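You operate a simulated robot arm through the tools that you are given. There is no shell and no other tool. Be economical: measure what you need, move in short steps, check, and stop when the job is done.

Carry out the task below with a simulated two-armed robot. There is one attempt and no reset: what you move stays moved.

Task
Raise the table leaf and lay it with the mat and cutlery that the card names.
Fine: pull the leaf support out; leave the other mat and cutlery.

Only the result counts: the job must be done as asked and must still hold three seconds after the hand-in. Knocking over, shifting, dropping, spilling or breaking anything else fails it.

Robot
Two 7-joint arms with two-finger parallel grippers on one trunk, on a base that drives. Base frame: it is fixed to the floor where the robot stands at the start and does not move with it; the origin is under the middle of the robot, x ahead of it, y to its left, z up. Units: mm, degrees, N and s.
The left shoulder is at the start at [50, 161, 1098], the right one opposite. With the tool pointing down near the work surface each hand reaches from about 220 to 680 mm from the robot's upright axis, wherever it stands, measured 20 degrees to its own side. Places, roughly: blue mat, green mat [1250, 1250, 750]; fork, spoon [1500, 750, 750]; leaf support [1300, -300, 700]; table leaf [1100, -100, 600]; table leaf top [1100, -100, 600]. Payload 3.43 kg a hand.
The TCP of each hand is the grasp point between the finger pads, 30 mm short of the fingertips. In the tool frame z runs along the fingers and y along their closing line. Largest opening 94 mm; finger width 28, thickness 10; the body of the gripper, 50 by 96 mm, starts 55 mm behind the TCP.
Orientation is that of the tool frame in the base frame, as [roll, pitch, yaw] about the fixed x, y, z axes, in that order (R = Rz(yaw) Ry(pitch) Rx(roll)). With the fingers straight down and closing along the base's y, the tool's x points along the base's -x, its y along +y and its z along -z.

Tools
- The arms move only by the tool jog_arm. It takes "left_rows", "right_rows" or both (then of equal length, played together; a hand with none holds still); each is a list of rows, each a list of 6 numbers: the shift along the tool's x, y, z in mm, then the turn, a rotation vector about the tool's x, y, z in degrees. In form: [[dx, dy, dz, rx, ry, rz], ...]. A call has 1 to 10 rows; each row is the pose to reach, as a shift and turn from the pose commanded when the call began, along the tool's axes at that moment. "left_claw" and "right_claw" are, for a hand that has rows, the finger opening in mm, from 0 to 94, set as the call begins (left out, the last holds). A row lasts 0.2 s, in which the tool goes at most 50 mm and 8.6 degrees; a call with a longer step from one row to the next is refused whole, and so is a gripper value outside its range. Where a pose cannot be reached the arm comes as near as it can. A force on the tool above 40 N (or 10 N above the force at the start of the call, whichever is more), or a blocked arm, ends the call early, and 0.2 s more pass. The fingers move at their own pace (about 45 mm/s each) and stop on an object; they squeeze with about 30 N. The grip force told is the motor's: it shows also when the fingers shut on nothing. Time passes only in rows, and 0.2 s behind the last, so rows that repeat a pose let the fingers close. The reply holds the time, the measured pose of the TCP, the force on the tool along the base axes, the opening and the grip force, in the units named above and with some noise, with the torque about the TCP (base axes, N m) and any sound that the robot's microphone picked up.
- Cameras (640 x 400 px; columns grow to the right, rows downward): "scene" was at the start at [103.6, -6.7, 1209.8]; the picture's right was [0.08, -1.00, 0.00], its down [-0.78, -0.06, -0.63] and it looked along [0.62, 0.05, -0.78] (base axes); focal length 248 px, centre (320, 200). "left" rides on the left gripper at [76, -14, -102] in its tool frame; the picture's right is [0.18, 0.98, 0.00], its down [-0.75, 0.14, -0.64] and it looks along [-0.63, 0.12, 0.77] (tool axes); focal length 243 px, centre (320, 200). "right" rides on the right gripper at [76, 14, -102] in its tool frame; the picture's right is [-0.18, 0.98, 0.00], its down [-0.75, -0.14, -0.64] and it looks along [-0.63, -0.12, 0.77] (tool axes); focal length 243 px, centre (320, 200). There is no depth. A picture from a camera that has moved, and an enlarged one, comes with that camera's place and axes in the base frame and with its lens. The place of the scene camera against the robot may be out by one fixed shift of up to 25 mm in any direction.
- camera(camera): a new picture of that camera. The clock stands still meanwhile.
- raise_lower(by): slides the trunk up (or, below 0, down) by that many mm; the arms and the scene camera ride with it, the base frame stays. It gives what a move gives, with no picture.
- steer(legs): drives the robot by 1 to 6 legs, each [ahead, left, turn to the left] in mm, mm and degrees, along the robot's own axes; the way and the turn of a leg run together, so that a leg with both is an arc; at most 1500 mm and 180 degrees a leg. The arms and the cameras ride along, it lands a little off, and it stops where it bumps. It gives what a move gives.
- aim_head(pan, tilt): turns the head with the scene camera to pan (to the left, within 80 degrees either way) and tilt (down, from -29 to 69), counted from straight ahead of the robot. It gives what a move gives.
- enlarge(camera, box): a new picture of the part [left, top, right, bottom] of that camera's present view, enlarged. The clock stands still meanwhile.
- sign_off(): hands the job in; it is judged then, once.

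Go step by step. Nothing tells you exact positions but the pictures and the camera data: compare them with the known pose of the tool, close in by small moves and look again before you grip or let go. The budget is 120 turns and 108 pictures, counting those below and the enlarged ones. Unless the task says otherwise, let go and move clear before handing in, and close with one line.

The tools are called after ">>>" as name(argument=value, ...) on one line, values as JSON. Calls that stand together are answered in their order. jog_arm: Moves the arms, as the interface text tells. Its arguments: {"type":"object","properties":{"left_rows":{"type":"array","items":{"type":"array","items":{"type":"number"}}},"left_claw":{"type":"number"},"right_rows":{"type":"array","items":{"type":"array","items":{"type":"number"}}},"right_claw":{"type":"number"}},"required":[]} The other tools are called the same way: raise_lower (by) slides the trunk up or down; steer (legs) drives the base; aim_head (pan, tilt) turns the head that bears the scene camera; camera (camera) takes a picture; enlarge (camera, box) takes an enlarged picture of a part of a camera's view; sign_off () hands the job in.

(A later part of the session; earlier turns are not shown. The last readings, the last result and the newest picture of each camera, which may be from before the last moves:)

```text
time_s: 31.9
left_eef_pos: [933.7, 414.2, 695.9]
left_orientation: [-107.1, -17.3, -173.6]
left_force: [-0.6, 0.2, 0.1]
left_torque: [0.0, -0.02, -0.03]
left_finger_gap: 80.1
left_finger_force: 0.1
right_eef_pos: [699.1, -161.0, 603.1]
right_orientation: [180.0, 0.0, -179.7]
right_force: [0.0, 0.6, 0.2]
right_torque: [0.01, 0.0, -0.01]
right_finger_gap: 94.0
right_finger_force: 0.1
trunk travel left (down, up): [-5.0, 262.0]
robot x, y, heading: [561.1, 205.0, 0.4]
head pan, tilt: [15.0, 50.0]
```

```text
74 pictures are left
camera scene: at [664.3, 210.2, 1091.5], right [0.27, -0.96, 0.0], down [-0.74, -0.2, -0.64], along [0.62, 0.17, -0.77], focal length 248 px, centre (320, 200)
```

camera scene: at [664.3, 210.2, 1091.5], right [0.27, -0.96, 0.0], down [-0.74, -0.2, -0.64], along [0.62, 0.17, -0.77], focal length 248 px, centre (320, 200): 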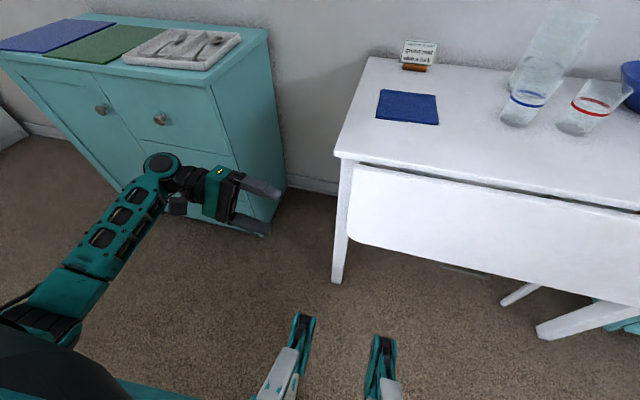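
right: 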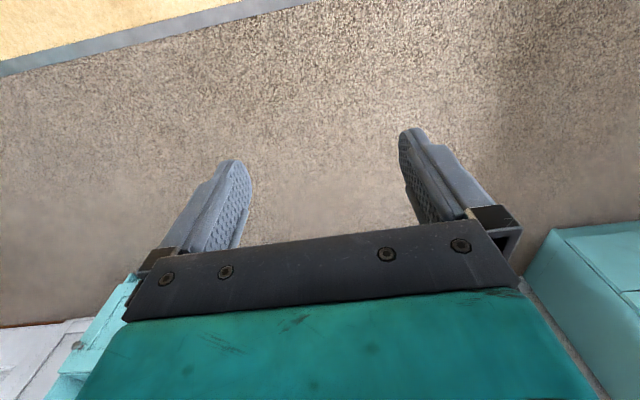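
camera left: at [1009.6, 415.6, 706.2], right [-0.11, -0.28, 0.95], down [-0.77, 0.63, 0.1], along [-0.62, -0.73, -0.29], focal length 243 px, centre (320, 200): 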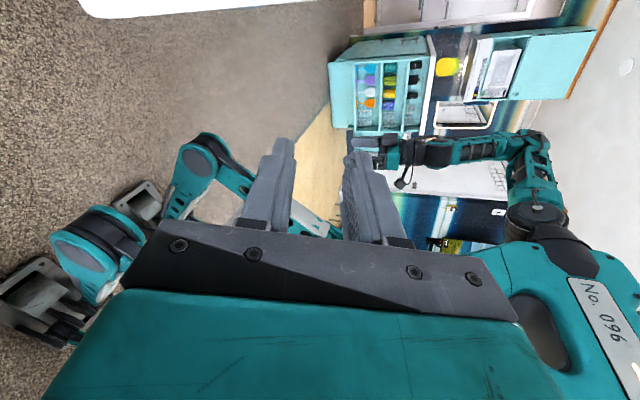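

The natural pose works. Now I roll on to the fingers-sideways start pose with the camera side down, moving towards the leaf at the same time.

>>> jog_arm(left_rows=[[-8.4, 4.5, 3.6, 1.24, -0.77, 8.26], [-16.8, 9, 7.2, 2.48, -1.54, 16.52], [-25.2, 13.5, 10.8, 3.72, -2.31, 24.78], [-33.6, 18, 14.4, 4.96, -3.08, 33.04], [-42, 22.5, 18, 6.2, -3.85, 41.3], [-50.4, 27, 21.6, 7.44, -4.62, 49.56], [-58.8, 31.5, 25.2, 8.68, -5.39, 57.82], [-67.2, 36, 28.8, 9.92, -6.16, 66.08], [-75.6, 40.5, 32.4, 11.16, -6.93, 74.34], [-84, 45, 36, 12.4, -7.7, 82.6]])

>>> jog_arm(left_rows=[[0, 0, 0, 1.24, -0.77, 8.26], [0, 0, 0, 2.48, -1.54, 16.52], [0, 0, 0, 3.7, -2.3, 24.8], [0, 0, 0, 3.7, -2.3, 24.8]])

>>> camera(camera="left")

>>> camera(camera="scene")

```text
time_s: 34.1
left_eef_pos: [998.3, 399.9, 619.3]
left_orientation: [-97.4, 65.1, 176.2]
left_force: [-0.1, 0.5, 0.1]
left_torque: [-0.01, 0.01, -0.02]
left_finger_gap: 80.2
left_finger_force: 0.1
right_eef_pos: [698.7, -161.3, 604.8]
right_orientation: [-179.9, 0.0, -179.5]
right_force: [-1.0, -0.1, -0.5]
right_torque: [-0.01, 0.0, 0.02]
right_finger_gap: 94.0
right_finger_force: 0.1
trunk travel left (down, up): [-5.0, 262.0]
robot x, y, heading: [562.4, 202.2, 0.5]
head pan, tilt: [15.0, 50.0]
```

```text
time_s: 35.1
left_eef_pos: [997.6, 400.0, 619.9]
left_orientation: [-177.8, 89.8, 92.3]
left_force: [0.1, -0.3, 1.0]
left_torque: [0.01, -0.01, -0.01]
left_finger_gap: 80.0
left_finger_force: 0.1
right_eef_pos: [699.8, -160.2, 605.2]
right_orientation: [-180.0, 0.1, -179.5]
right_force: [-0.3, 0.3, -0.5]
right_torque: [0.02, -0.02, 0.01]
right_finger_gap: 94.2
right_finger_force: 0.0
trunk travel left (down, up): [-5.0, 262.0]
robot x, y, heading: [562.1, 205.3, 0.4]
head pan, tilt: [15.0, 50.0]
```

```text
73 pictures are left
camera left: at [983.9, 502.7, 543.8], right [0.98, 0.0, -0.18], down [0.14, 0.64, 0.75], along [0.12, -0.77, 0.63], focal length 243 px, centre (320, 200)
```

left: 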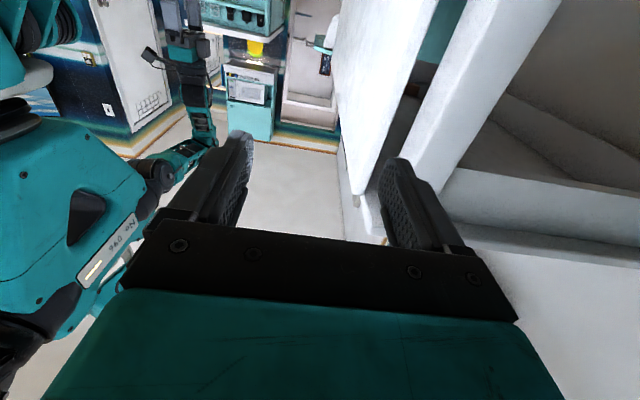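

```text
72 pictures are left
camera scene: at [664.3, 210.2, 1091.5], right [0.27, -0.96, 0.0], down [-0.74, -0.2, -0.64], along [0.62, 0.17, -0.77], focal length 248 px, centre (320, 200)
```

scene: 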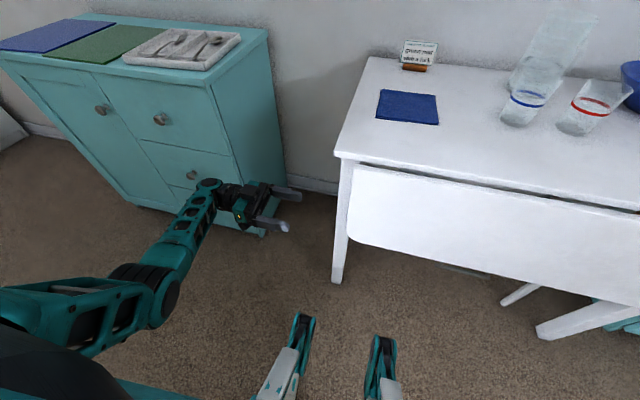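

The flipped start pose is reached. I move to the same insertion line (x≈1048, z≈610) and check.

>>> jog_arm(left_rows=[[5, 25, 20, 0, 0, 0], [10, 51, 40, 0, 0, 0], [10, 51, 70, 0, 0, 0], [10, 51, 70, 0, 0, 0]])

>>> enlarge(camera="left", box=[140, 0, 540, 250])

```text
time_s: 36.1
left_eef_pos: [1049.5, 330.0, 607.8]
left_orientation: [-126.4, 89.8, 143.6]
left_force: [0.0, -0.3, -0.1]
left_torque: [0.03, 0.01, 0.02]
left_finger_gap: 80.0
left_finger_force: 0.0
right_eef_pos: [698.7, -161.5, 605.0]
right_orientation: [179.9, 0.0, -179.5]
right_force: [-0.2, 0.5, 0.4]
right_torque: [0.02, 0.0, -0.04]
right_finger_gap: 94.3
right_finger_force: 0.1
trunk travel left (down, up): [-5.0, 262.0]
robot x, y, heading: [560.1, 200.0, 0.2]
head pan, tilt: [15.0, 50.0]
```

```text
1.60 times, centred on (340, 125) of left
camera zoom: at [1034.0, 431.8, 532.5], right [0.98, 0.0, -0.19], down [0.14, 0.64, 0.75], along [0.12, -0.77, 0.63], focal length 388 px, centre (288, 320)
```

zoom: 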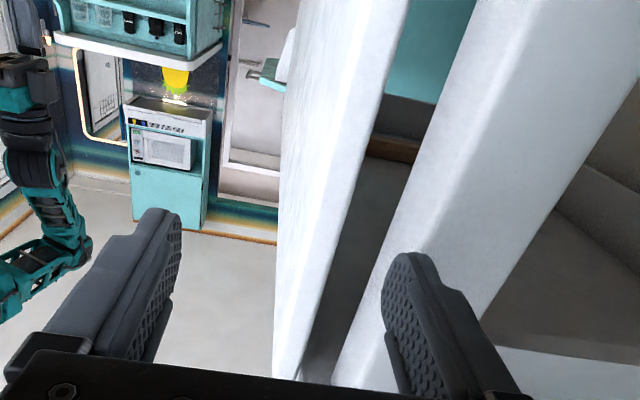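

The line matches the earlier successful one, so I insert.

>>> jog_arm(left_rows=[[0, 0, 15, 0, 0, 0], [0, 0, 30, 0, 0, 0], [0, 0, 45, 0, 0, 0], [0, 0, 60, 0, 0, 0], [0, 0, 75, 0, 0, 0], [0, 0, 85, 0, 0, 0], [0, 0, 94, 0, 0, 0]])

>>> enlarge(camera="left", box=[140, 0, 540, 250])

```text
time_s: 37.1
left_eef_pos: [1050.7, 291.9, 607.5]
left_orientation: [-174.5, 89.6, 96.9]
left_force: [-4.5, 4.9, 1.8]
left_torque: [-0.07, -0.14, 0.28]
left_finger_gap: 77.2
left_finger_force: 0.1
right_eef_pos: [699.9, -159.2, 604.4]
right_orientation: [-179.9, 0.1, -179.3]
right_force: [-0.7, 0.0, -0.7]
right_torque: [0.01, -0.02, -0.02]
right_finger_gap: 93.7
right_finger_force: 0.0
trunk travel left (down, up): [-5.0, 262.0]
robot x, y, heading: [560.4, 199.7, 0.5]
head pan, tilt: [15.0, 50.0]
stopped in row 4 (left hand): the force on the tool passed its limit at 51 N (the readings are from after the stop); the commanded pose is now the measured one
```

```text
1.60 times, centred on (340, 125) of left
camera zoom: at [1034.3, 393.8, 533.1], right [0.98, 0.02, -0.18], down [0.13, 0.64, 0.76], along [0.14, -0.77, 0.63], focal length 388 px, centre (288, 320)
```

zoom: 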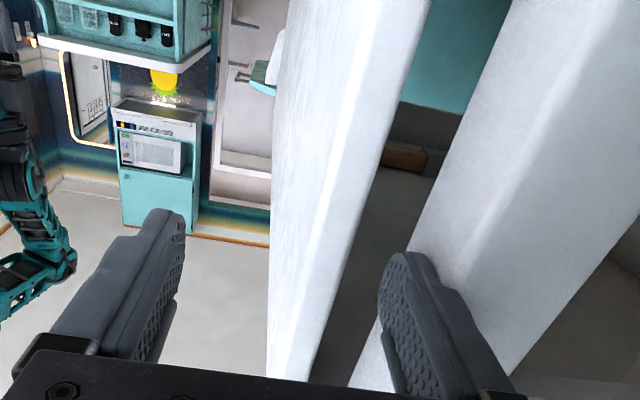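

The finger clipped the leg by a few millimetres. I shift 9 mm outward and retry.

>>> jog_arm(left_rows=[[0, 0, -6, 0, 0, 0], [0, -9, -6, 1.1, 0, 0], [0, -9, 8, 1.1, 0, 0], [0, -9, 22, 1.1, 0, 0], [0, -9, 36, 1.1, 0, 0], [0, -9, 48, 1.1, 0, 0], [0, -9, 56, 1.1, 0, 0]])

>>> enlarge(camera="left", box=[140, 0, 540, 250])

```text
time_s: 38.7
left_eef_pos: [1044.3, 234.0, 607.1]
left_orientation: [-171.5, 89.4, 98.4]
left_force: [0.1, -0.4, 0.1]
left_torque: [0.04, 0.0, 0.0]
left_finger_gap: 80.0
left_finger_force: 0.1
right_eef_pos: [699.9, -160.0, 604.4]
right_orientation: [-180.0, 0.0, -179.4]
right_force: [-0.5, 0.5, -0.1]
right_torque: [0.06, 0.02, 0.02]
right_finger_gap: 93.9
right_finger_force: 0.0
trunk travel left (down, up): [-5.0, 262.0]
robot x, y, heading: [564.6, 205.1, 0.5]
head pan, tilt: [15.0, 50.0]
```

```text
1.60 times, centred on (340, 125) of left
camera zoom: at [1029.8, 336.5, 532.0], right [0.98, 0.0, -0.19], down [0.14, 0.64, 0.76], along [0.12, -0.77, 0.63], focal length 388 px, centre (288, 320)
```

zoom: 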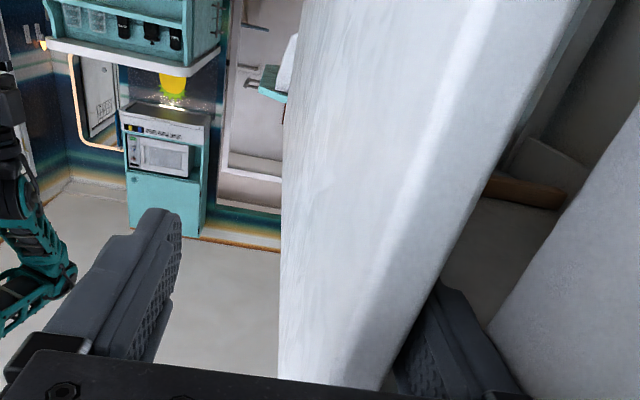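

The rear finger is behind the leaf. I swing out along the arc, 40° for now.

>>> jog_arm(left_rows=[[0, -3, 0, 0, 0, 0], [-6.1, -22.9, 0, 0, 0, -8], [-15, -41.7, 0, 0, 0, -16], [-26.4, -59, 0, 0, 0, -24], [-40, -74.7, 0, 0, 0, -32], [-55.8, -88.2, 0, 0, 0, -40], [-55.8, -88.2, 0, 0, 0, -40]])

>>> camera(camera="left")

>>> camera(camera="scene")

```text
time_s: 40.1
left_eef_pos: [998.3, 234.5, 694.9]
left_orientation: [-91.9, 56.8, 179.4]
left_force: [23.6, -4.4, -12.6]
left_torque: [-0.13, 0.21, -0.83]
left_finger_gap: 94.1
left_finger_force: 12.3
right_eef_pos: [700.3, -160.2, 604.2]
right_orientation: [179.9, -0.2, -179.4]
right_force: [0.6, 0.6, 0.2]
right_torque: [0.0, 0.01, -0.02]
right_finger_gap: 93.6
right_finger_force: 0.0
trunk travel left (down, up): [-5.0, 262.0]
robot x, y, heading: [562.3, 204.3, 0.5]
head pan, tilt: [15.0, 50.0]
stopped in row 6 (left hand): the force on the tool passed its limit at 57 N (the readings are from after the stop); the commanded pose is now the measured one
```

```text
68 pictures are left
camera left: at [943.7, 337.4, 641.5], right [0.72, 0.03, -0.69], down [0.52, 0.64, 0.57], along [0.46, -0.77, 0.45], focal length 243 px, centre (320, 200)
```

left: 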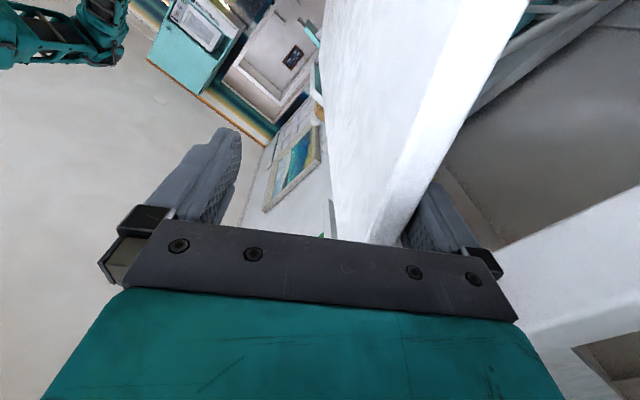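

```text
67 pictures are left
camera scene: at [666.3, 210.9, 1091.5], right [0.27, -0.96, 0.0], down [-0.74, -0.21, -0.64], along [0.62, 0.17, -0.77], focal length 248 px, centre (320, 200)
```

scene: 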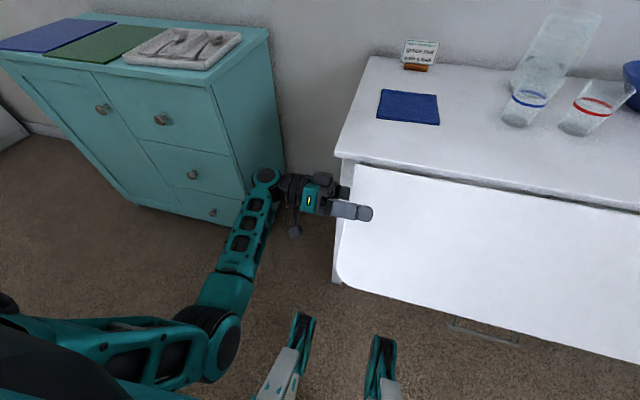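

The hand slid up the leaf towards the hinge, where leverage is poor. While keeping the leaf propped, I slide the finger down along the leaf towards its free edge.

>>> jog_arm(left_rows=[[25, 0, 0, 0, 0, 0], [50, 0, 0, 0, 0, 0], [75, 0, 0, 0, 0, 0], [100, 0, 0, 0, 0, 0], [125, 0, 0, 0, 0, 0], [145, 0, 0, 0, 0, 0]])

>>> camera(camera="left")

>>> camera(camera="scene")

```text
time_s: 40.7
left_eef_pos: [993.9, 235.5, 678.5]
left_orientation: [-91.2, 60.5, -178.9]
left_force: [11.4, 0.8, -17.5]
left_torque: [-0.27, 0.59, -0.31]
left_finger_gap: 90.7
left_finger_force: 9.7
right_eef_pos: [700.4, -159.0, 604.3]
right_orientation: [-180.0, -0.1, -179.4]
right_force: [-0.3, 0.0, -0.4]
right_torque: [0.01, 0.05, -0.01]
right_finger_gap: 93.7
right_finger_force: 0.0
trunk travel left (down, up): [-5.0, 262.0]
robot x, y, heading: [565.1, 204.9, 0.5]
head pan, tilt: [15.0, 50.0]
stopped in row 3 (left hand): the force on the tool passed its limit at 121 N (the readings are from after the stop); the commanded pose is now the measured one
```

```text
66 pictures are left
camera left: at [939.0, 336.6, 620.0], right [0.76, 0.04, -0.64], down [0.47, 0.65, 0.59], along [0.44, -0.76, 0.48], focal length 243 px, centre (320, 200)
```

left: 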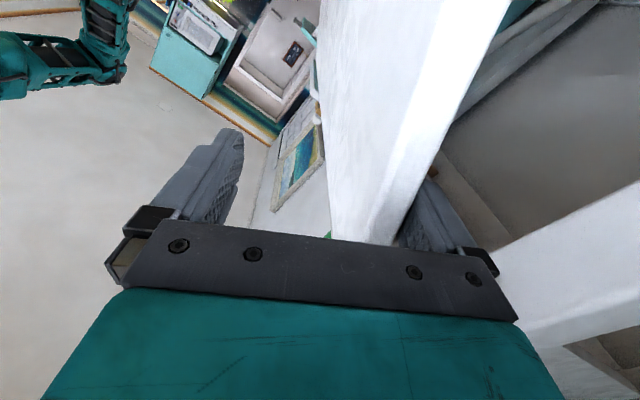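

```text
65 pictures are left
camera scene: at [666.6, 211.2, 1091.3], right [0.27, -0.96, 0.0], down [-0.74, -0.21, -0.64], along [0.62, 0.17, -0.77], focal length 248 px, centre (320, 200)
```

scene: 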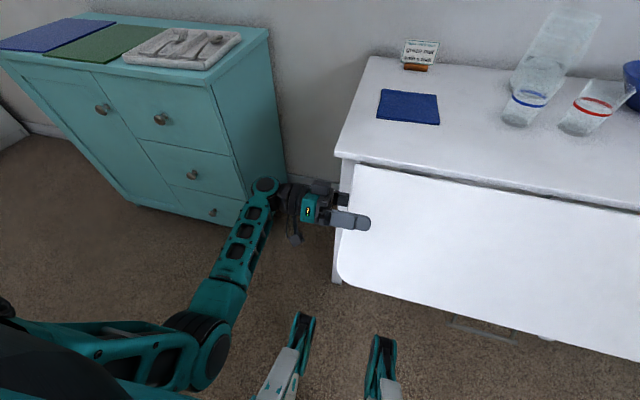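

The force spiked, so I pause to see whether it settles, which will tell me about damping in the hinge.

>>> jog_arm(left_rows=[[0, 0, 0, 0, 0, 0], [0, 0, 0, 0, 0, 0], [0, 0, 0, 0, 0, 0], [0, 0, 0, 0, 0, 0], [0, 0, 0, 0, 0, 0]])

>>> enlarge(camera="left", box=[220, 0, 540, 260])

>>> enlarge(camera="scene", box=[260, 130, 440, 300])

```text
time_s: 41.9
left_eef_pos: [991.3, 234.5, 679.3]
left_orientation: [-90.7, 60.7, -178.6]
left_force: [16.0, 6.9, -17.6]
left_torque: [-0.29, 0.59, -0.08]
left_finger_gap: 93.2
left_finger_force: 10.8
right_eef_pos: [700.7, -159.6, 605.5]
right_orientation: [-179.9, -0.2, -179.4]
right_force: [-0.1, -0.1, 0.5]
right_torque: [0.05, -0.03, 0.02]
right_finger_gap: 93.9
right_finger_force: 0.1
trunk travel left (down, up): [-5.0, 262.0]
robot x, y, heading: [562.5, 202.2, 0.9]
head pan, tilt: [15.0, 50.0]
```

```text
1.54 times, centred on (380, 130) of left
camera zoom: at [938.7, 336.1, 620.8], right [0.77, 0.03, -0.64], down [0.47, 0.66, 0.59], along [0.44, -0.75, 0.49], focal length 373 px, centre (228, 308)
```

zoom: 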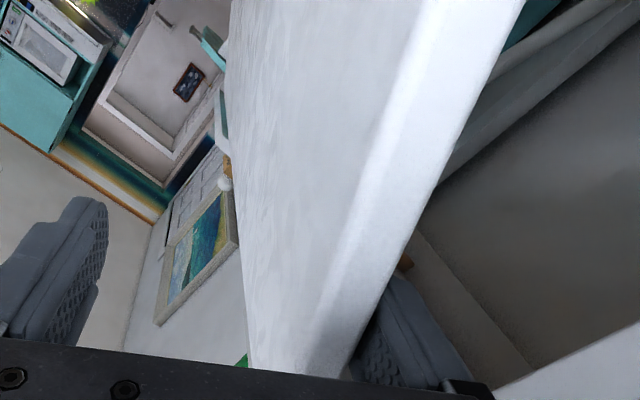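

```text
2.35 times, centred on (350, 215) of scene
camera zoom: at [666.5, 211.6, 1091.2], right [0.27, -0.96, 0.0], down [-0.74, -0.21, -0.64], along [0.62, 0.17, -0.77], focal length 584 px, centre (249, 165)
```

zoom: 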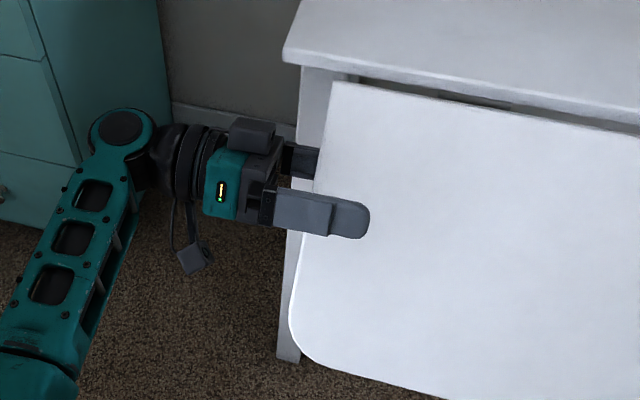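

The leaf is heavy (about 24 N here, near the hinge), so I must work near its free edge. I slide slowly down along the leaf, slightly relieving the push.

>>> jog_arm(left_rows=[[6, 1, 0, 0, 0, 0], [12, 2, 0, 0, 0, 0], [18, 3, 0, 0, 0, 0], [24, 4, 0, 0, 0, 0], [30, 5, 0, 0, 0, 0], [36, 6, 0, 0, 0, 0], [42, 7, 0, 0, 0, 0], [48, 8, 0, 0, 0, 0], [54, 9, 0, 0, 0, 0], [60, 10, 0, 0, 0, 0]])

```text
time_s: 44.1
left_eef_pos: [968.9, 234.4, 622.5]
left_orientation: [-90.5, 60.9, -178.7]
left_force: [11.9, 0.2, -2.1]
left_torque: [-0.06, -0.03, -0.31]
left_finger_gap: 86.4
left_finger_force: 5.5
right_eef_pos: [700.5, -160.1, 604.5]
right_orientation: [-180.0, -0.1, -179.4]
right_force: [0.1, -0.3, 0.0]
right_torque: [-0.05, 0.02, 0.01]
right_finger_gap: 94.0
right_finger_force: 0.0
trunk travel left (down, up): [-5.0, 262.0]
robot x, y, heading: [562.6, 201.9, 0.6]
head pan, tilt: [15.0, 50.0]
```

Sliding slowly works and the force drops to 12 N. I go another 60 mm towards the free edge.

>>> jog_arm(left_rows=[[6, 0, 0, 0, 0, 0], [12, 0, 0, 0, 0, 0], [18, 0, 0, 0, 0, 0], [24, 0, 0, 0, 0, 0], [30, 0, 0, 0, 0, 0], [36, 0, 0, 0, 0, 0], [42, 0, 0, 0, 0, 0], [48, 0, 0, 0, 0, 0], [54, 0, 0, 0, 0, 0], [60, 0, 0, 0, 0, 0]])

>>> camera(camera="left")

>>> camera(camera="scene")

```text
time_s: 46.3
left_eef_pos: [941.3, 233.1, 569.6]
left_orientation: [-90.6, 60.9, -178.7]
left_force: [8.4, 1.3, -2.4]
left_torque: [-0.02, -0.06, -0.22]
left_finger_gap: 84.6
left_finger_force: 3.6
right_eef_pos: [700.3, -159.1, 604.8]
right_orientation: [-180.0, -0.2, -179.5]
right_force: [0.5, 1.1, 0.4]
right_torque: [0.03, 0.0, 0.0]
right_finger_gap: 94.2
right_finger_force: 0.0
trunk travel left (down, up): [-5.0, 262.0]
robot x, y, heading: [557.8, 201.3, 0.6]
head pan, tilt: [15.0, 50.0]
```

```text
62 pictures are left
camera left: at [888.4, 334.3, 511.4], right [0.77, 0.03, -0.64], down [0.47, 0.65, 0.59], along [0.44, -0.76, 0.49], focal length 243 px, centre (320, 200)
```

left: 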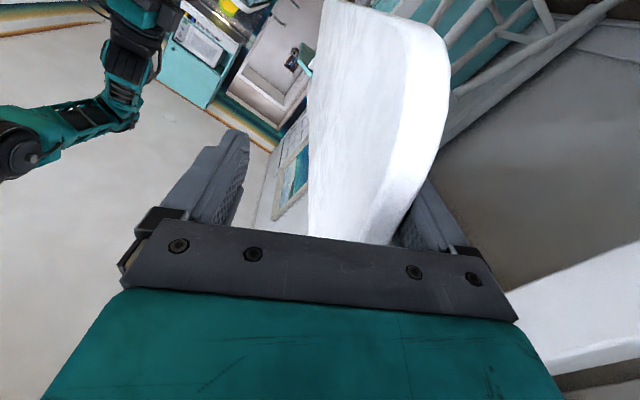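

```text
61 pictures are left
camera scene: at [665.0, 211.1, 1091.5], right [0.27, -0.96, 0.0], down [-0.74, -0.21, -0.64], along [0.62, 0.17, -0.77], focal length 248 px, centre (320, 200)
```

scene: 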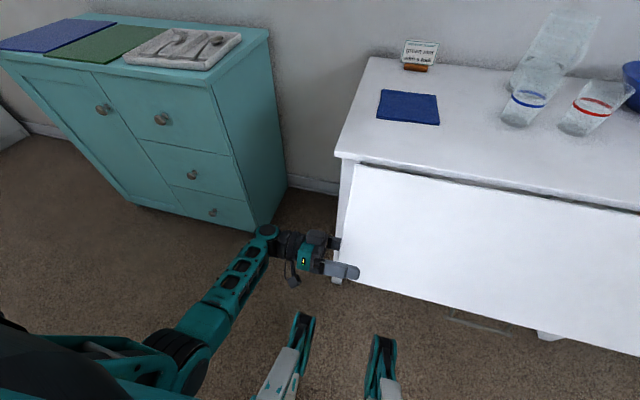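

The finger now sits near the free edge (r≈225 mm) with only about 9 N on it. I lift along the arc slowly by 40°.

>>> jog_arm(left_rows=[[-2.5, -15.6, 0, 0, 0, -4], [-6.2, -30.9, 0, 0, 0, -8], [-10.8, -46, 0, 0, 0, -12], [-16.6, -60.7, 0, 0, 0, -16], [-23.3, -75, 0, 0, 0, -20], [-31, -88.7, 0, 0, 0, -24], [-39.7, -101.9, 0, 0, 0, -28], [-49.3, -114.4, 0, 0, 0, -32], [-59.6, -126.3, 0, 0, 0, -36], [-70.9, -137.4, 0, 0, 0, -40]])

>>> camera(camera="left")

>>> camera(camera="scene")

```text
time_s: 48.5
left_eef_pos: [856.5, 229.8, 698.5]
left_orientation: [-90.3, 20.7, -178.3]
left_force: [7.5, 0.2, -11.0]
left_torque: [-0.29, 0.0, -0.22]
left_finger_gap: 87.4
left_finger_force: 6.2
right_eef_pos: [700.6, -159.4, 603.9]
right_orientation: [179.9, -0.1, -179.4]
right_force: [-0.5, -0.2, -0.3]
right_torque: [-0.01, 0.01, 0.05]
right_finger_gap: 94.1
right_finger_force: 0.1
trunk travel left (down, up): [-5.0, 262.0]
robot x, y, heading: [562.5, 201.9, 0.7]
head pan, tilt: [15.0, 50.0]
```

```text
60 pictures are left
camera left: at [775.9, 329.9, 685.5], right [0.17, 0.01, -0.98], down [0.73, 0.67, 0.14], along [0.66, -0.75, 0.11], focal length 243 px, centre (320, 200)
```

left: 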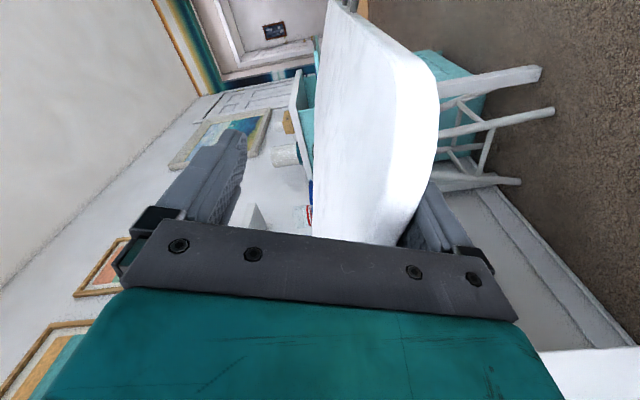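

```text
59 pictures are left
camera scene: at [665.4, 211.2, 1091.4], right [0.27, -0.96, 0.0], down [-0.74, -0.21, -0.64], along [0.62, 0.17, -0.77], focal length 248 px, centre (320, 200)
```

scene: 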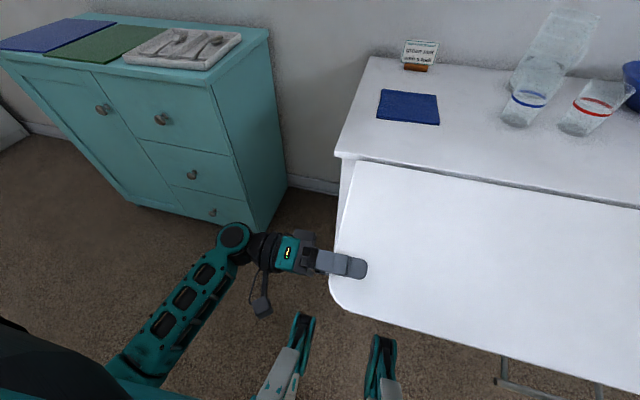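

The leaf is at about 65° and loaded lightly. I lift the remaining 25° to level.

>>> jog_arm(left_rows=[[-3.2, -19.3, 0, 0, 0, -5], [-8.1, -38.4, 0, 0, 0, -10], [-14.6, -56.9, 0, 0, 0, -15], [-22.8, -74.7, 0, 0, 0, -20], [-32.4, -91.8, 0, 0, 0, -25], [-32.4, -91.8, 0, 0, 0, -25]])

>>> camera(camera="left")

>>> aim_head(pan=-15, tilt=50)

>>> camera(camera="scene")

>>> camera(camera="right")

```text
time_s: 49.7
left_eef_pos: [850.7, 230.2, 773.7]
left_orientation: [-91.8, -2.3, -178.1]
left_force: [2.8, -3.2, -18.4]
left_torque: [-0.63, -0.35, 0.25]
left_finger_gap: 90.2
left_finger_force: 9.6
right_eef_pos: [699.6, -160.8, 604.6]
right_orientation: [-180.0, -0.1, -179.4]
right_force: [-0.3, 0.0, -0.7]
right_torque: [0.01, 0.01, 0.0]
right_finger_gap: 93.9
right_finger_force: 0.0
trunk travel left (down, up): [-5.0, 262.0]
robot x, y, heading: [561.6, 199.5, 0.8]
head pan, tilt: [15.0, 50.0]
stopped in row 5 (left hand): the force on the tool passed its limit at 58 N (the readings are from after the stop); the commanded pose is now the measured one
```

```text
58 pictures are left
camera left: at [773.0, 329.5, 794.3], right [-0.22, 0.02, -0.97], down [0.73, 0.67, -0.15], along [0.65, -0.74, -0.17], focal length 243 px, centre (320, 200)
```

left: 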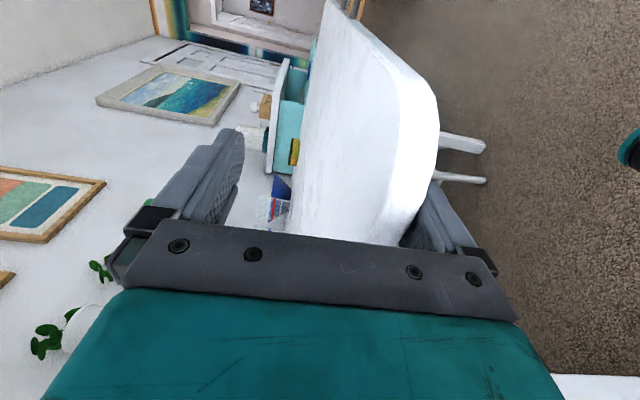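

```text
time_s: 50.6
left_eef_pos: [851.2, 230.6, 775.2]
left_orientation: [-91.7, -2.1, -178.0]
left_force: [0.1, -1.3, -25.0]
left_torque: [-0.65, -0.32, 0.14]
left_finger_gap: 93.7
left_finger_force: 12.2
right_eef_pos: [699.7, -159.6, 603.7]
right_orientation: [179.9, -0.1, -179.4]
right_force: [-0.4, -1.4, -0.3]
right_torque: [-0.04, 0.01, 0.0]
right_finger_gap: 93.9
right_finger_force: 0.0
trunk travel left (down, up): [-5.0, 262.0]
robot x, y, heading: [563.5, 204.5, 0.5]
head pan, tilt: [-15.0, 50.0]
```

```text
57 pictures are left
camera scene: at [665.9, 171.2, 1091.3], right [-0.25, -0.97, 0.0], down [-0.74, 0.19, -0.64], along [0.62, -0.16, -0.77], focal length 248 px, centre (320, 200)
```

scene: 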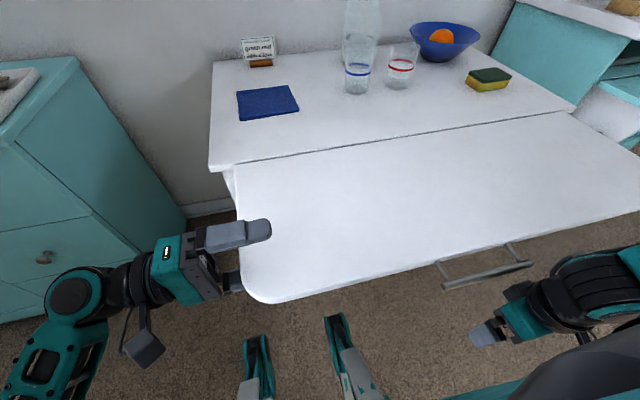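

```text
56 pictures are left
camera right: at [623.6, -146.0, 706.3], right [0.17, 0.98, 0.0], down [0.76, -0.13, 0.64], along [0.63, -0.11, -0.77], focal length 243 px, centre (320, 200)
```

right: 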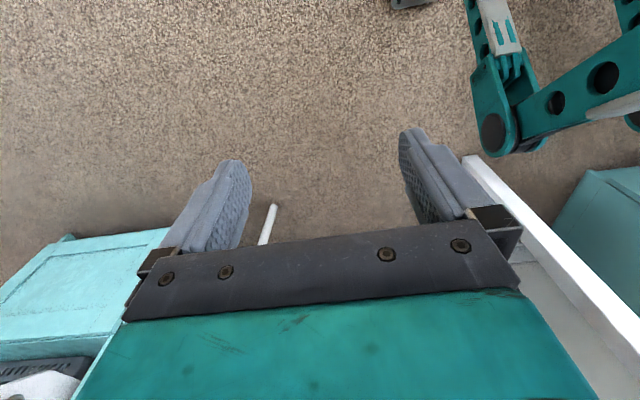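

The leaf is up and roughly level, held by the left hand at about 25 N. Now I bring the right hand forward-pointing beneath it, rotating first in the clear at y≈-324.

>>> jog_arm(right_rows=[[0, -16, 2, 0, -8.5, 0], [0, -32, 4, 0, -17, 0], [0, -48, 6, 0, -25.5, 0], [0, -64, 8, 0, -34, 0], [0, -80, 10, 0, -42.5, 0], [0, -96, 12, 0, -51, 0], [0, -112, 14, 0, -59.5, 0], [0, -128, 16, 0, -68, 0], [0, -144, 18, 0, -76.5, 0], [0, -164, 20, 0, -85, 0]])

>>> camera(camera="right")

>>> camera(camera="scene")

```text
time_s: 52.8
left_eef_pos: [851.8, 232.2, 775.3]
left_orientation: [-91.7, -2.0, -178.1]
left_force: [-4.6, 2.8, -26.3]
left_torque: [-0.52, -0.16, -0.14]
left_finger_gap: 93.8
left_finger_force: 12.2
right_eef_pos: [700.8, -306.8, 633.5]
right_orientation: [-173.5, 85.0, -173.0]
right_force: [-0.3, -0.1, -0.6]
right_torque: [0.01, 0.0, -0.02]
right_finger_gap: 94.0
right_finger_force: 0.1
right hand out of reach, approached as far as the arm can: row 10
trunk travel left (down, up): [-5.0, 262.0]
robot x, y, heading: [561.4, 198.8, -0.0]
head pan, tilt: [-15.0, 50.0]
```

```text
55 pictures are left
camera right: at [591.5, -294.5, 565.4], right [0.01, 0.98, 0.17], down [-0.57, -0.14, 0.81], along [0.82, -0.11, 0.56], focal length 243 px, centre (320, 200)
```

right: 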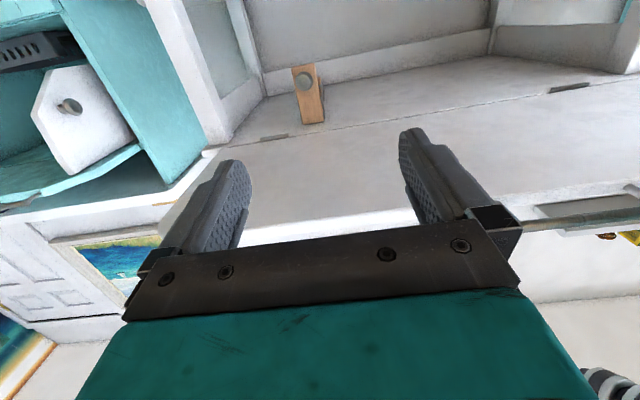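

```text
54 pictures are left
camera scene: at [665.7, 171.2, 1091.4], right [-0.25, -0.97, 0.0], down [-0.74, 0.19, -0.64], along [0.62, -0.16, -0.77], focal length 248 px, centre (320, 200)
```

scene: 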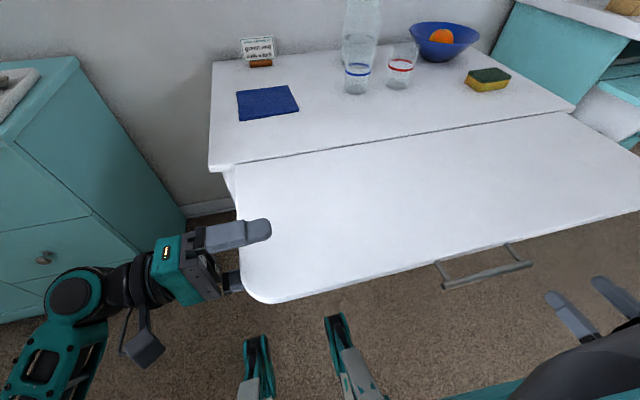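

The camera shows the support: a wooden bar with a round knob on its front end, near y≈-320. I zoom in to measure it.

>>> enlarge(camera="right", box=[220, 30, 420, 155])

```text
3.20 times, centred on (320, 92) of right
camera zoom: at [591.5, -294.5, 565.4], right [0.01, 0.98, 0.17], down [-0.57, -0.14, 0.81], along [0.82, -0.11, 0.56], focal length 776 px, centre (320, 544)
```

zoom: 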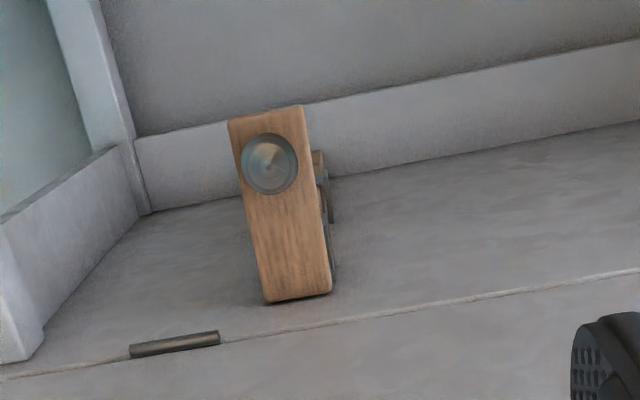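

The knob is at roughly (1090, -341, 634), about 33 mm across, well below the leaf. I level the hand and approach to x≈1000, then check.

>>> jog_arm(right_rows=[[-4, -5, 42, 0, -1, 0], [-8, -10, 84, 0, -2, 0], [-12, -15, 126, 0, -3, 0], [-16, -20, 168, 0, -4, 0], [-20, -25, 210, 0, -5, 0], [-23, -30, 252, 0, -5, 0], [-26, -34, 296, 0, -5, 0], [-26, -34, 298, 0, -5, 0]])

>>> camera(camera="right")

```text
time_s: 54.6
left_eef_pos: [852.2, 229.8, 777.1]
left_orientation: [-91.5, -1.8, -178.1]
left_force: [3.1, -1.7, -27.5]
left_torque: [-0.74, -0.49, -0.44]
left_finger_gap: 93.9
left_finger_force: 12.6
right_eef_pos: [998.1, -300.3, 653.3]
right_orientation: [-176.4, 89.6, -175.9]
right_force: [-0.3, -0.1, 0.3]
right_torque: [0.02, 0.01, 0.0]
right_finger_gap: 94.0
right_finger_force: 0.1
right hand out of reach, approached as far as the arm can: row 1, 2, 3, 4, 5, 6, 7, 8
trunk travel left (down, up): [-5.0, 262.0]
robot x, y, heading: [563.8, 201.2, 0.3]
head pan, tilt: [-15.0, 50.0]
```

```text
52 pictures are left
camera right: at [894.5, -286.3, 577.0], right [-0.01, 0.98, 0.18], down [-0.63, -0.15, 0.76], along [0.77, -0.11, 0.62], focal length 243 px, centre (320, 200)
```

right: 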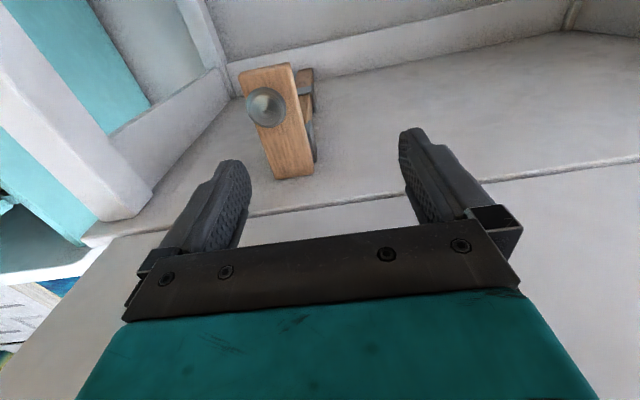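

With this stance the right arm's wrist bend limits it; the knob triangulates to about (1105, -343, 637). I try yawing the hand about 25° to the right to ease the wrist.

>>> jog_arm(right_rows=[[4, -4, 12, 6, 0, 0], [8, -9, 24, 12, 0, 0], [12, -14, 36, 19, 0, 0], [16, -18, 48, 25, 0, 0], [16, -18, 48, 25, 0, 0]])

>>> camera(camera="right")

```text
time_s: 55.8
left_eef_pos: [848.2, 226.1, 775.3]
left_orientation: [-92.1, -1.8, -178.3]
left_force: [-0.9, 6.1, -31.6]
left_torque: [-0.63, -0.39, 0.35]
left_finger_gap: 93.7
left_finger_force: 11.8
right_eef_pos: [1033.8, -320.2, 625.8]
right_orientation: [-162.4, 88.4, 173.0]
right_force: [0.0, -0.1, 0.4]
right_torque: [0.04, 0.03, -0.02]
right_finger_gap: 93.9
right_finger_force: 0.1
trunk travel left (down, up): [-5.0, 262.0]
robot x, y, heading: [564.3, 199.9, 0.3]
head pan, tilt: [-15.0, 50.0]
```

```text
51 pictures are left
camera right: at [944.3, -264.6, 550.7], right [0.41, 0.89, 0.18], down [-0.62, 0.13, 0.77], along [0.67, -0.43, 0.61], focal length 243 px, centre (320, 200)
```

right: 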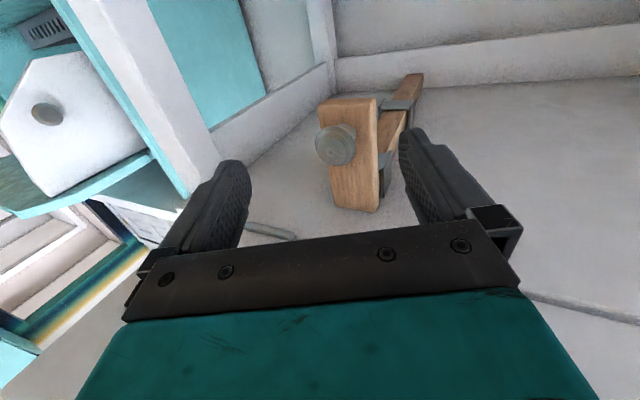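

The yawed pose reaches. The bar face is at x≈1133 and the knob sticks out to about x≈1106, so I ease in until the pads straddle the knob.

>>> jog_arm(right_rows=[[-6, 8, 10, 0, 0, 0], [-11, 14, 22, 0, 0, 0], [-11, 14, 36, 0, 0, 0], [-11, 14, 50, 0, 0, 0], [-11, 14, 60, 0, 0, 0]])

>>> camera(camera="right")

```text
time_s: 57.2
left_eef_pos: [851.4, 225.9, 772.3]
left_orientation: [-92.6, -2.3, -178.5]
left_force: [-0.7, 1.4, -16.4]
left_torque: [-0.43, -0.22, -0.23]
left_finger_gap: 89.5
left_finger_force: 8.3
right_eef_pos: [1081.8, -334.3, 613.8]
right_orientation: [-158.3, 85.5, 176.9]
right_force: [0.1, 1.1, -0.8]
right_torque: [-0.03, 0.01, -0.01]
right_finger_gap: 94.0
right_finger_force: 0.1
trunk travel left (down, up): [-5.0, 262.0]
robot x, y, heading: [562.4, 204.3, -0.1]
head pan, tilt: [-15.0, 50.0]
stopped in row 5 (right hand): the arm was blocked; the commanded pose is now the measured one
```

```text
50 pictures are left
camera right: at [988.6, -277.9, 543.4], right [0.42, 0.89, 0.16], down [-0.58, 0.14, 0.8], along [0.69, -0.43, 0.58], focal length 243 px, centre (320, 200)
```

right: 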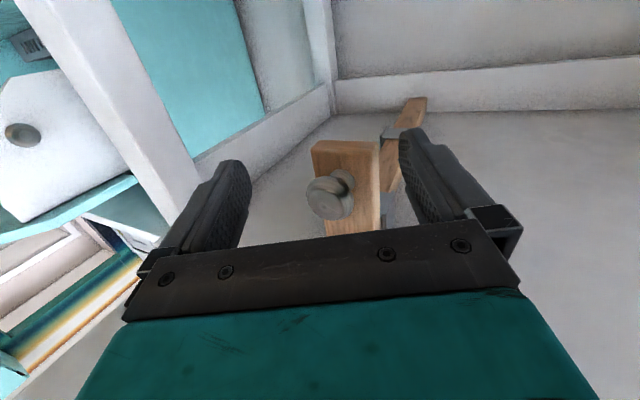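

>>> aim_head(pan=-35, tilt=55)

>>> camera(camera="scene")

```text
time_s: 58.0
left_eef_pos: [851.9, 226.7, 772.8]
left_orientation: [-92.2, -2.1, -178.5]
left_force: [3.4, -6.8, -18.6]
left_torque: [-0.85, -0.4, 0.01]
left_finger_gap: 91.1
left_finger_force: 9.5
right_eef_pos: [1083.4, -334.0, 613.8]
right_orientation: [-157.1, 85.8, 178.3]
right_force: [-0.4, -0.5, -1.0]
right_torque: [-0.02, -0.02, -0.03]
right_finger_gap: 94.2
right_finger_force: 0.0
trunk travel left (down, up): [-5.0, 262.0]
robot x, y, heading: [561.5, 202.9, 0.4]
head pan, tilt: [-35.0, 55.0]
```

```text
49 pictures are left
camera scene: at [648.3, 145.7, 1084.9], right [-0.57, -0.82, 0.0], down [-0.67, 0.47, -0.57], along [0.47, -0.32, -0.82], focal length 248 px, centre (320, 200)
```

scene: 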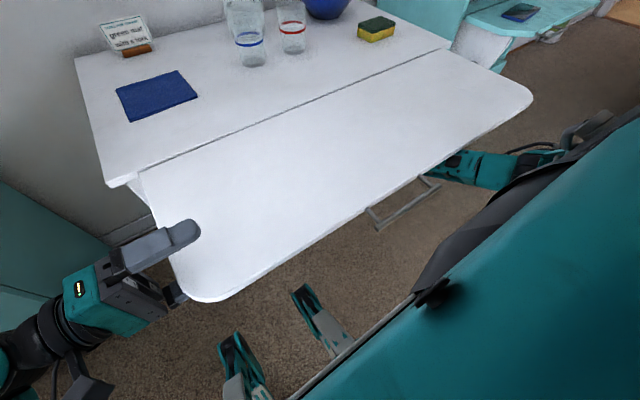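

The right forearm is brushing the leaf's edge, and the hand sits about 22 mm low. I tilt the fingers up about 12° so the wrist stays low while the TCP rises to the knob.

>>> jog_arm(right_rows=[[-6, 0, -4, 0, -4, 0], [-14, 0, -4, 0, -8, 0], [-22, 0, -2, 0, -12, 0], [-22, 1, 8, 0, -12, 0], [-22, 1, 8, 0, -12, 0]])

>>> camera(camera="right")

```text
time_s: 59.2
left_eef_pos: [851.8, 228.7, 774.0]
left_orientation: [-92.0, -2.3, -178.5]
left_force: [-3.9, 5.7, -17.1]
left_torque: [-0.26, -0.09, 0.01]
left_finger_gap: 90.0
left_finger_force: 8.4
right_eef_pos: [1096.2, -333.2, 641.2]
right_orientation: [-11.2, 81.3, -35.5]
right_force: [-0.4, -0.2, -0.2]
right_torque: [0.03, 0.0, -0.03]
right_finger_gap: 94.2
right_finger_force: 0.0
trunk travel left (down, up): [-5.0, 262.0]
robot x, y, heading: [561.8, 202.3, 0.1]
head pan, tilt: [-35.0, 55.0]
```

```text
48 pictures are left
camera right: at [1018.2, -285.1, 549.5], right [0.38, 0.91, 0.15], down [-0.73, 0.2, 0.65], along [0.56, -0.36, 0.74], focal length 243 px, centre (320, 200)
```

right: 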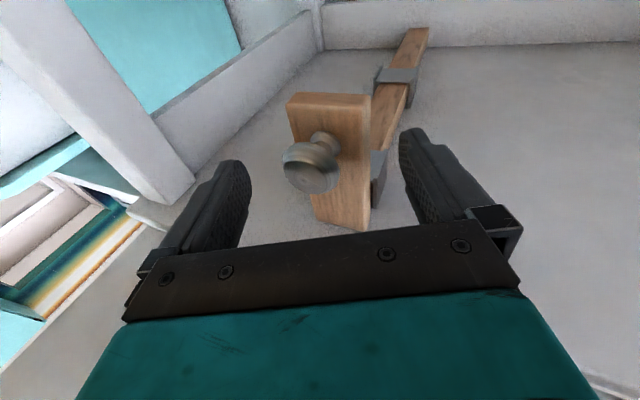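

The knob is now centred between the pads. I back off 4 mm and close.

>>> jog_arm(right_rows=[[0, -2, -4, 0, 0, 0], [0, -2, -4, 0, 0, 0], [0, -2, -4, 0, 0, 0], [0, -2, -4, 0, 0, 0], [0, -2, -4, 0, 0, 0]], right_claw=10)

>>> camera(camera="right")

```text
time_s: 60.5
left_eef_pos: [852.2, 229.4, 773.3]
left_orientation: [-91.8, -2.2, -178.4]
left_force: [3.4, -5.6, -18.2]
left_torque: [-0.73, -0.39, -0.03]
left_finger_gap: 90.3
left_finger_force: 8.6
right_eef_pos: [1092.6, -328.5, 641.4]
right_orientation: [-11.1, 81.5, -34.9]
right_force: [0.3, 23.8, 3.1]
right_torque: [0.31, -0.27, 1.27]
right_finger_gap: 50.5
right_finger_force: 44.8
trunk travel left (down, up): [-5.0, 262.0]
robot x, y, heading: [559.6, 198.8, 0.0]
head pan, tilt: [-35.0, 55.0]
```

```text
47 pictures are left
camera right: at [1014.5, -282.0, 548.8], right [0.38, 0.91, 0.15], down [-0.73, 0.19, 0.65], along [0.57, -0.36, 0.74], focal length 243 px, centre (320, 200)
```

right: 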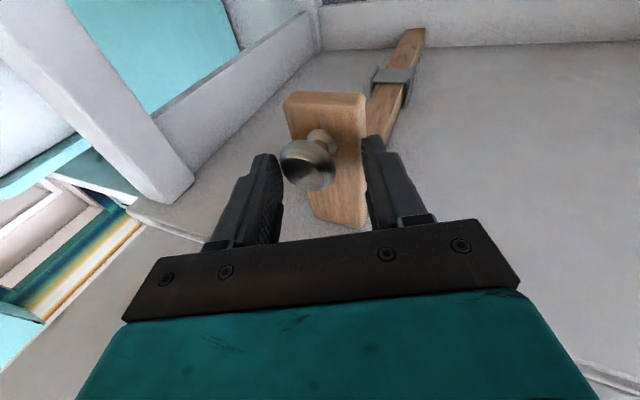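

The left finger caught the bar's side rather than the knob. I open, reduce the yaw by about 14°, re-centre on the knob and look.

>>> jog_arm(right_rows=[[0, 0, -6, 0, 0, 0], [0, 0, -6, 0, 0, 0], [1, -4, -5, -5, 0, 0], [2, -8, -3, -10, 0, 0], [3, -11, -1, -14, 0, 0], [3, -11, -1, -14, 0, 0]], right_claw=80)

>>> camera(camera="right")

```text
time_s: 62.0
left_eef_pos: [848.4, 227.0, 771.9]
left_orientation: [-92.3, -2.4, -178.9]
left_force: [-2.0, 0.2, -14.9]
left_torque: [-0.39, -0.13, -0.2]
left_finger_gap: 88.6
left_finger_force: 8.3
right_eef_pos: [1063.9, -327.1, 602.5]
right_orientation: [-36.9, 84.8, -46.1]
right_force: [0.8, -0.1, 0.5]
right_torque: [-0.01, 0.0, 0.0]
right_finger_gap: 80.1
right_finger_force: 0.0
right hand out of reach, approached as far as the arm can: row 5
trunk travel left (down, up): [-5.0, 262.0]
robot x, y, heading: [561.6, 205.4, -0.4]
head pan, tilt: [-35.0, 55.0]
stopped in row 6 (right hand): the arm was blocked; the commanded pose is now the measured one
```

```text
46 pictures are left
camera right: at [970.8, -302.1, 518.3], right [0.15, 0.98, 0.13], down [-0.7, 0.01, 0.71], along [0.7, -0.19, 0.69], focal length 243 px, centre (320, 200)
```

right: 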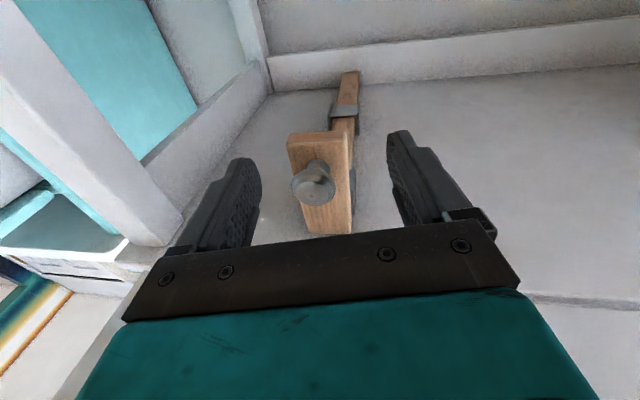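

The forearm is blocked by the leaf edge again at small yaw. I go back to the 24° yaw and 8° up-tilt that reached, and instead roll the hand 90° so it pinches the knob from above and below.

>>> jog_arm(right_rows=[[0, 2, -12, 5, 0, 0], [-5, 4, -13, 10, -1, 0], [-15, 5, -13, 15, -3, 0], [-35, 5, -13, 15, -3, 0], [-35, 5, -13, 15, -3, 0]])

>>> jog_arm(right_rows=[[0, 0, 0, 0, 0, 8.5], [0, 0, 0, 0, 0, 17], [0, 0, 0, 0, 0, 25.5], [0, 0, 0, 0, 0, 34], [0, 0, 0, 0, 0, 42.5], [0, 0, 0, 0, 0, 51], [0, 0, 0, 0, 0, 59.5], [0, 0, 0, 0, 0, 68], [0, 0, 0, 0, 0, 76.5], [0, 0, 0, 0, 0, 85]])

>>> camera(camera="right")

```text
time_s: 63.2
left_eef_pos: [848.9, 228.3, 774.1]
left_orientation: [-92.0, -2.2, -178.8]
left_force: [-5.6, 0.5, -17.5]
left_torque: [-0.48, 0.03, 0.14]
left_finger_gap: 90.1
left_finger_force: 8.7
right_eef_pos: [1055.0, -317.4, 640.0]
right_orientation: [-10.3, 81.6, -34.4]
right_force: [-0.5, 0.4, 0.6]
right_torque: [-0.02, 0.0, 0.01]
right_finger_gap: 79.9
right_finger_force: 0.1
trunk travel left (down, up): [-5.0, 262.0]
robot x, y, heading: [559.0, 207.6, 0.1]
head pan, tilt: [-35.0, 55.0]
```

```text
time_s: 64.9
left_eef_pos: [850.9, 227.7, 771.5]
left_orientation: [-92.5, -2.2, -178.6]
left_force: [-0.2, 0.4, -10.7]
left_torque: [-0.28, -0.14, -0.18]
left_finger_gap: 85.8
left_finger_force: 5.8
right_eef_pos: [1096.5, -304.4, 639.0]
right_orientation: [89.4, 58.4, 61.5]
right_force: [-3.6, -9.0, -4.2]
right_torque: [0.1, -0.04, -0.25]
right_finger_gap: 85.5
right_finger_force: 5.1
right hand out of reach, approached as far as the arm can: row 4, 5, 6, 7
trunk travel left (down, up): [-5.0, 262.0]
robot x, y, heading: [561.3, 207.8, -0.1]
head pan, tilt: [-35.0, 55.0]
stopped in row 8 (right hand): the force on the tool passed its limit at 257 N (the readings are from after the stop); the commanded pose is now the measured one
```

```text
45 pictures are left
camera right: at [1029.6, -209.8, 579.5], right [0.34, 0.66, 0.67], down [-0.81, -0.15, 0.56], along [0.47, -0.74, 0.48], focal length 243 px, centre (320, 200)
```

right: 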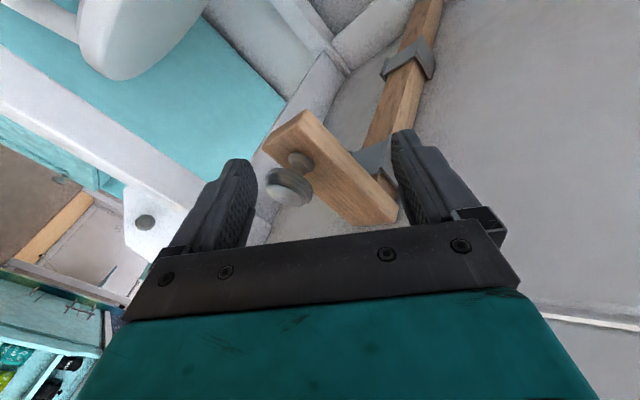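

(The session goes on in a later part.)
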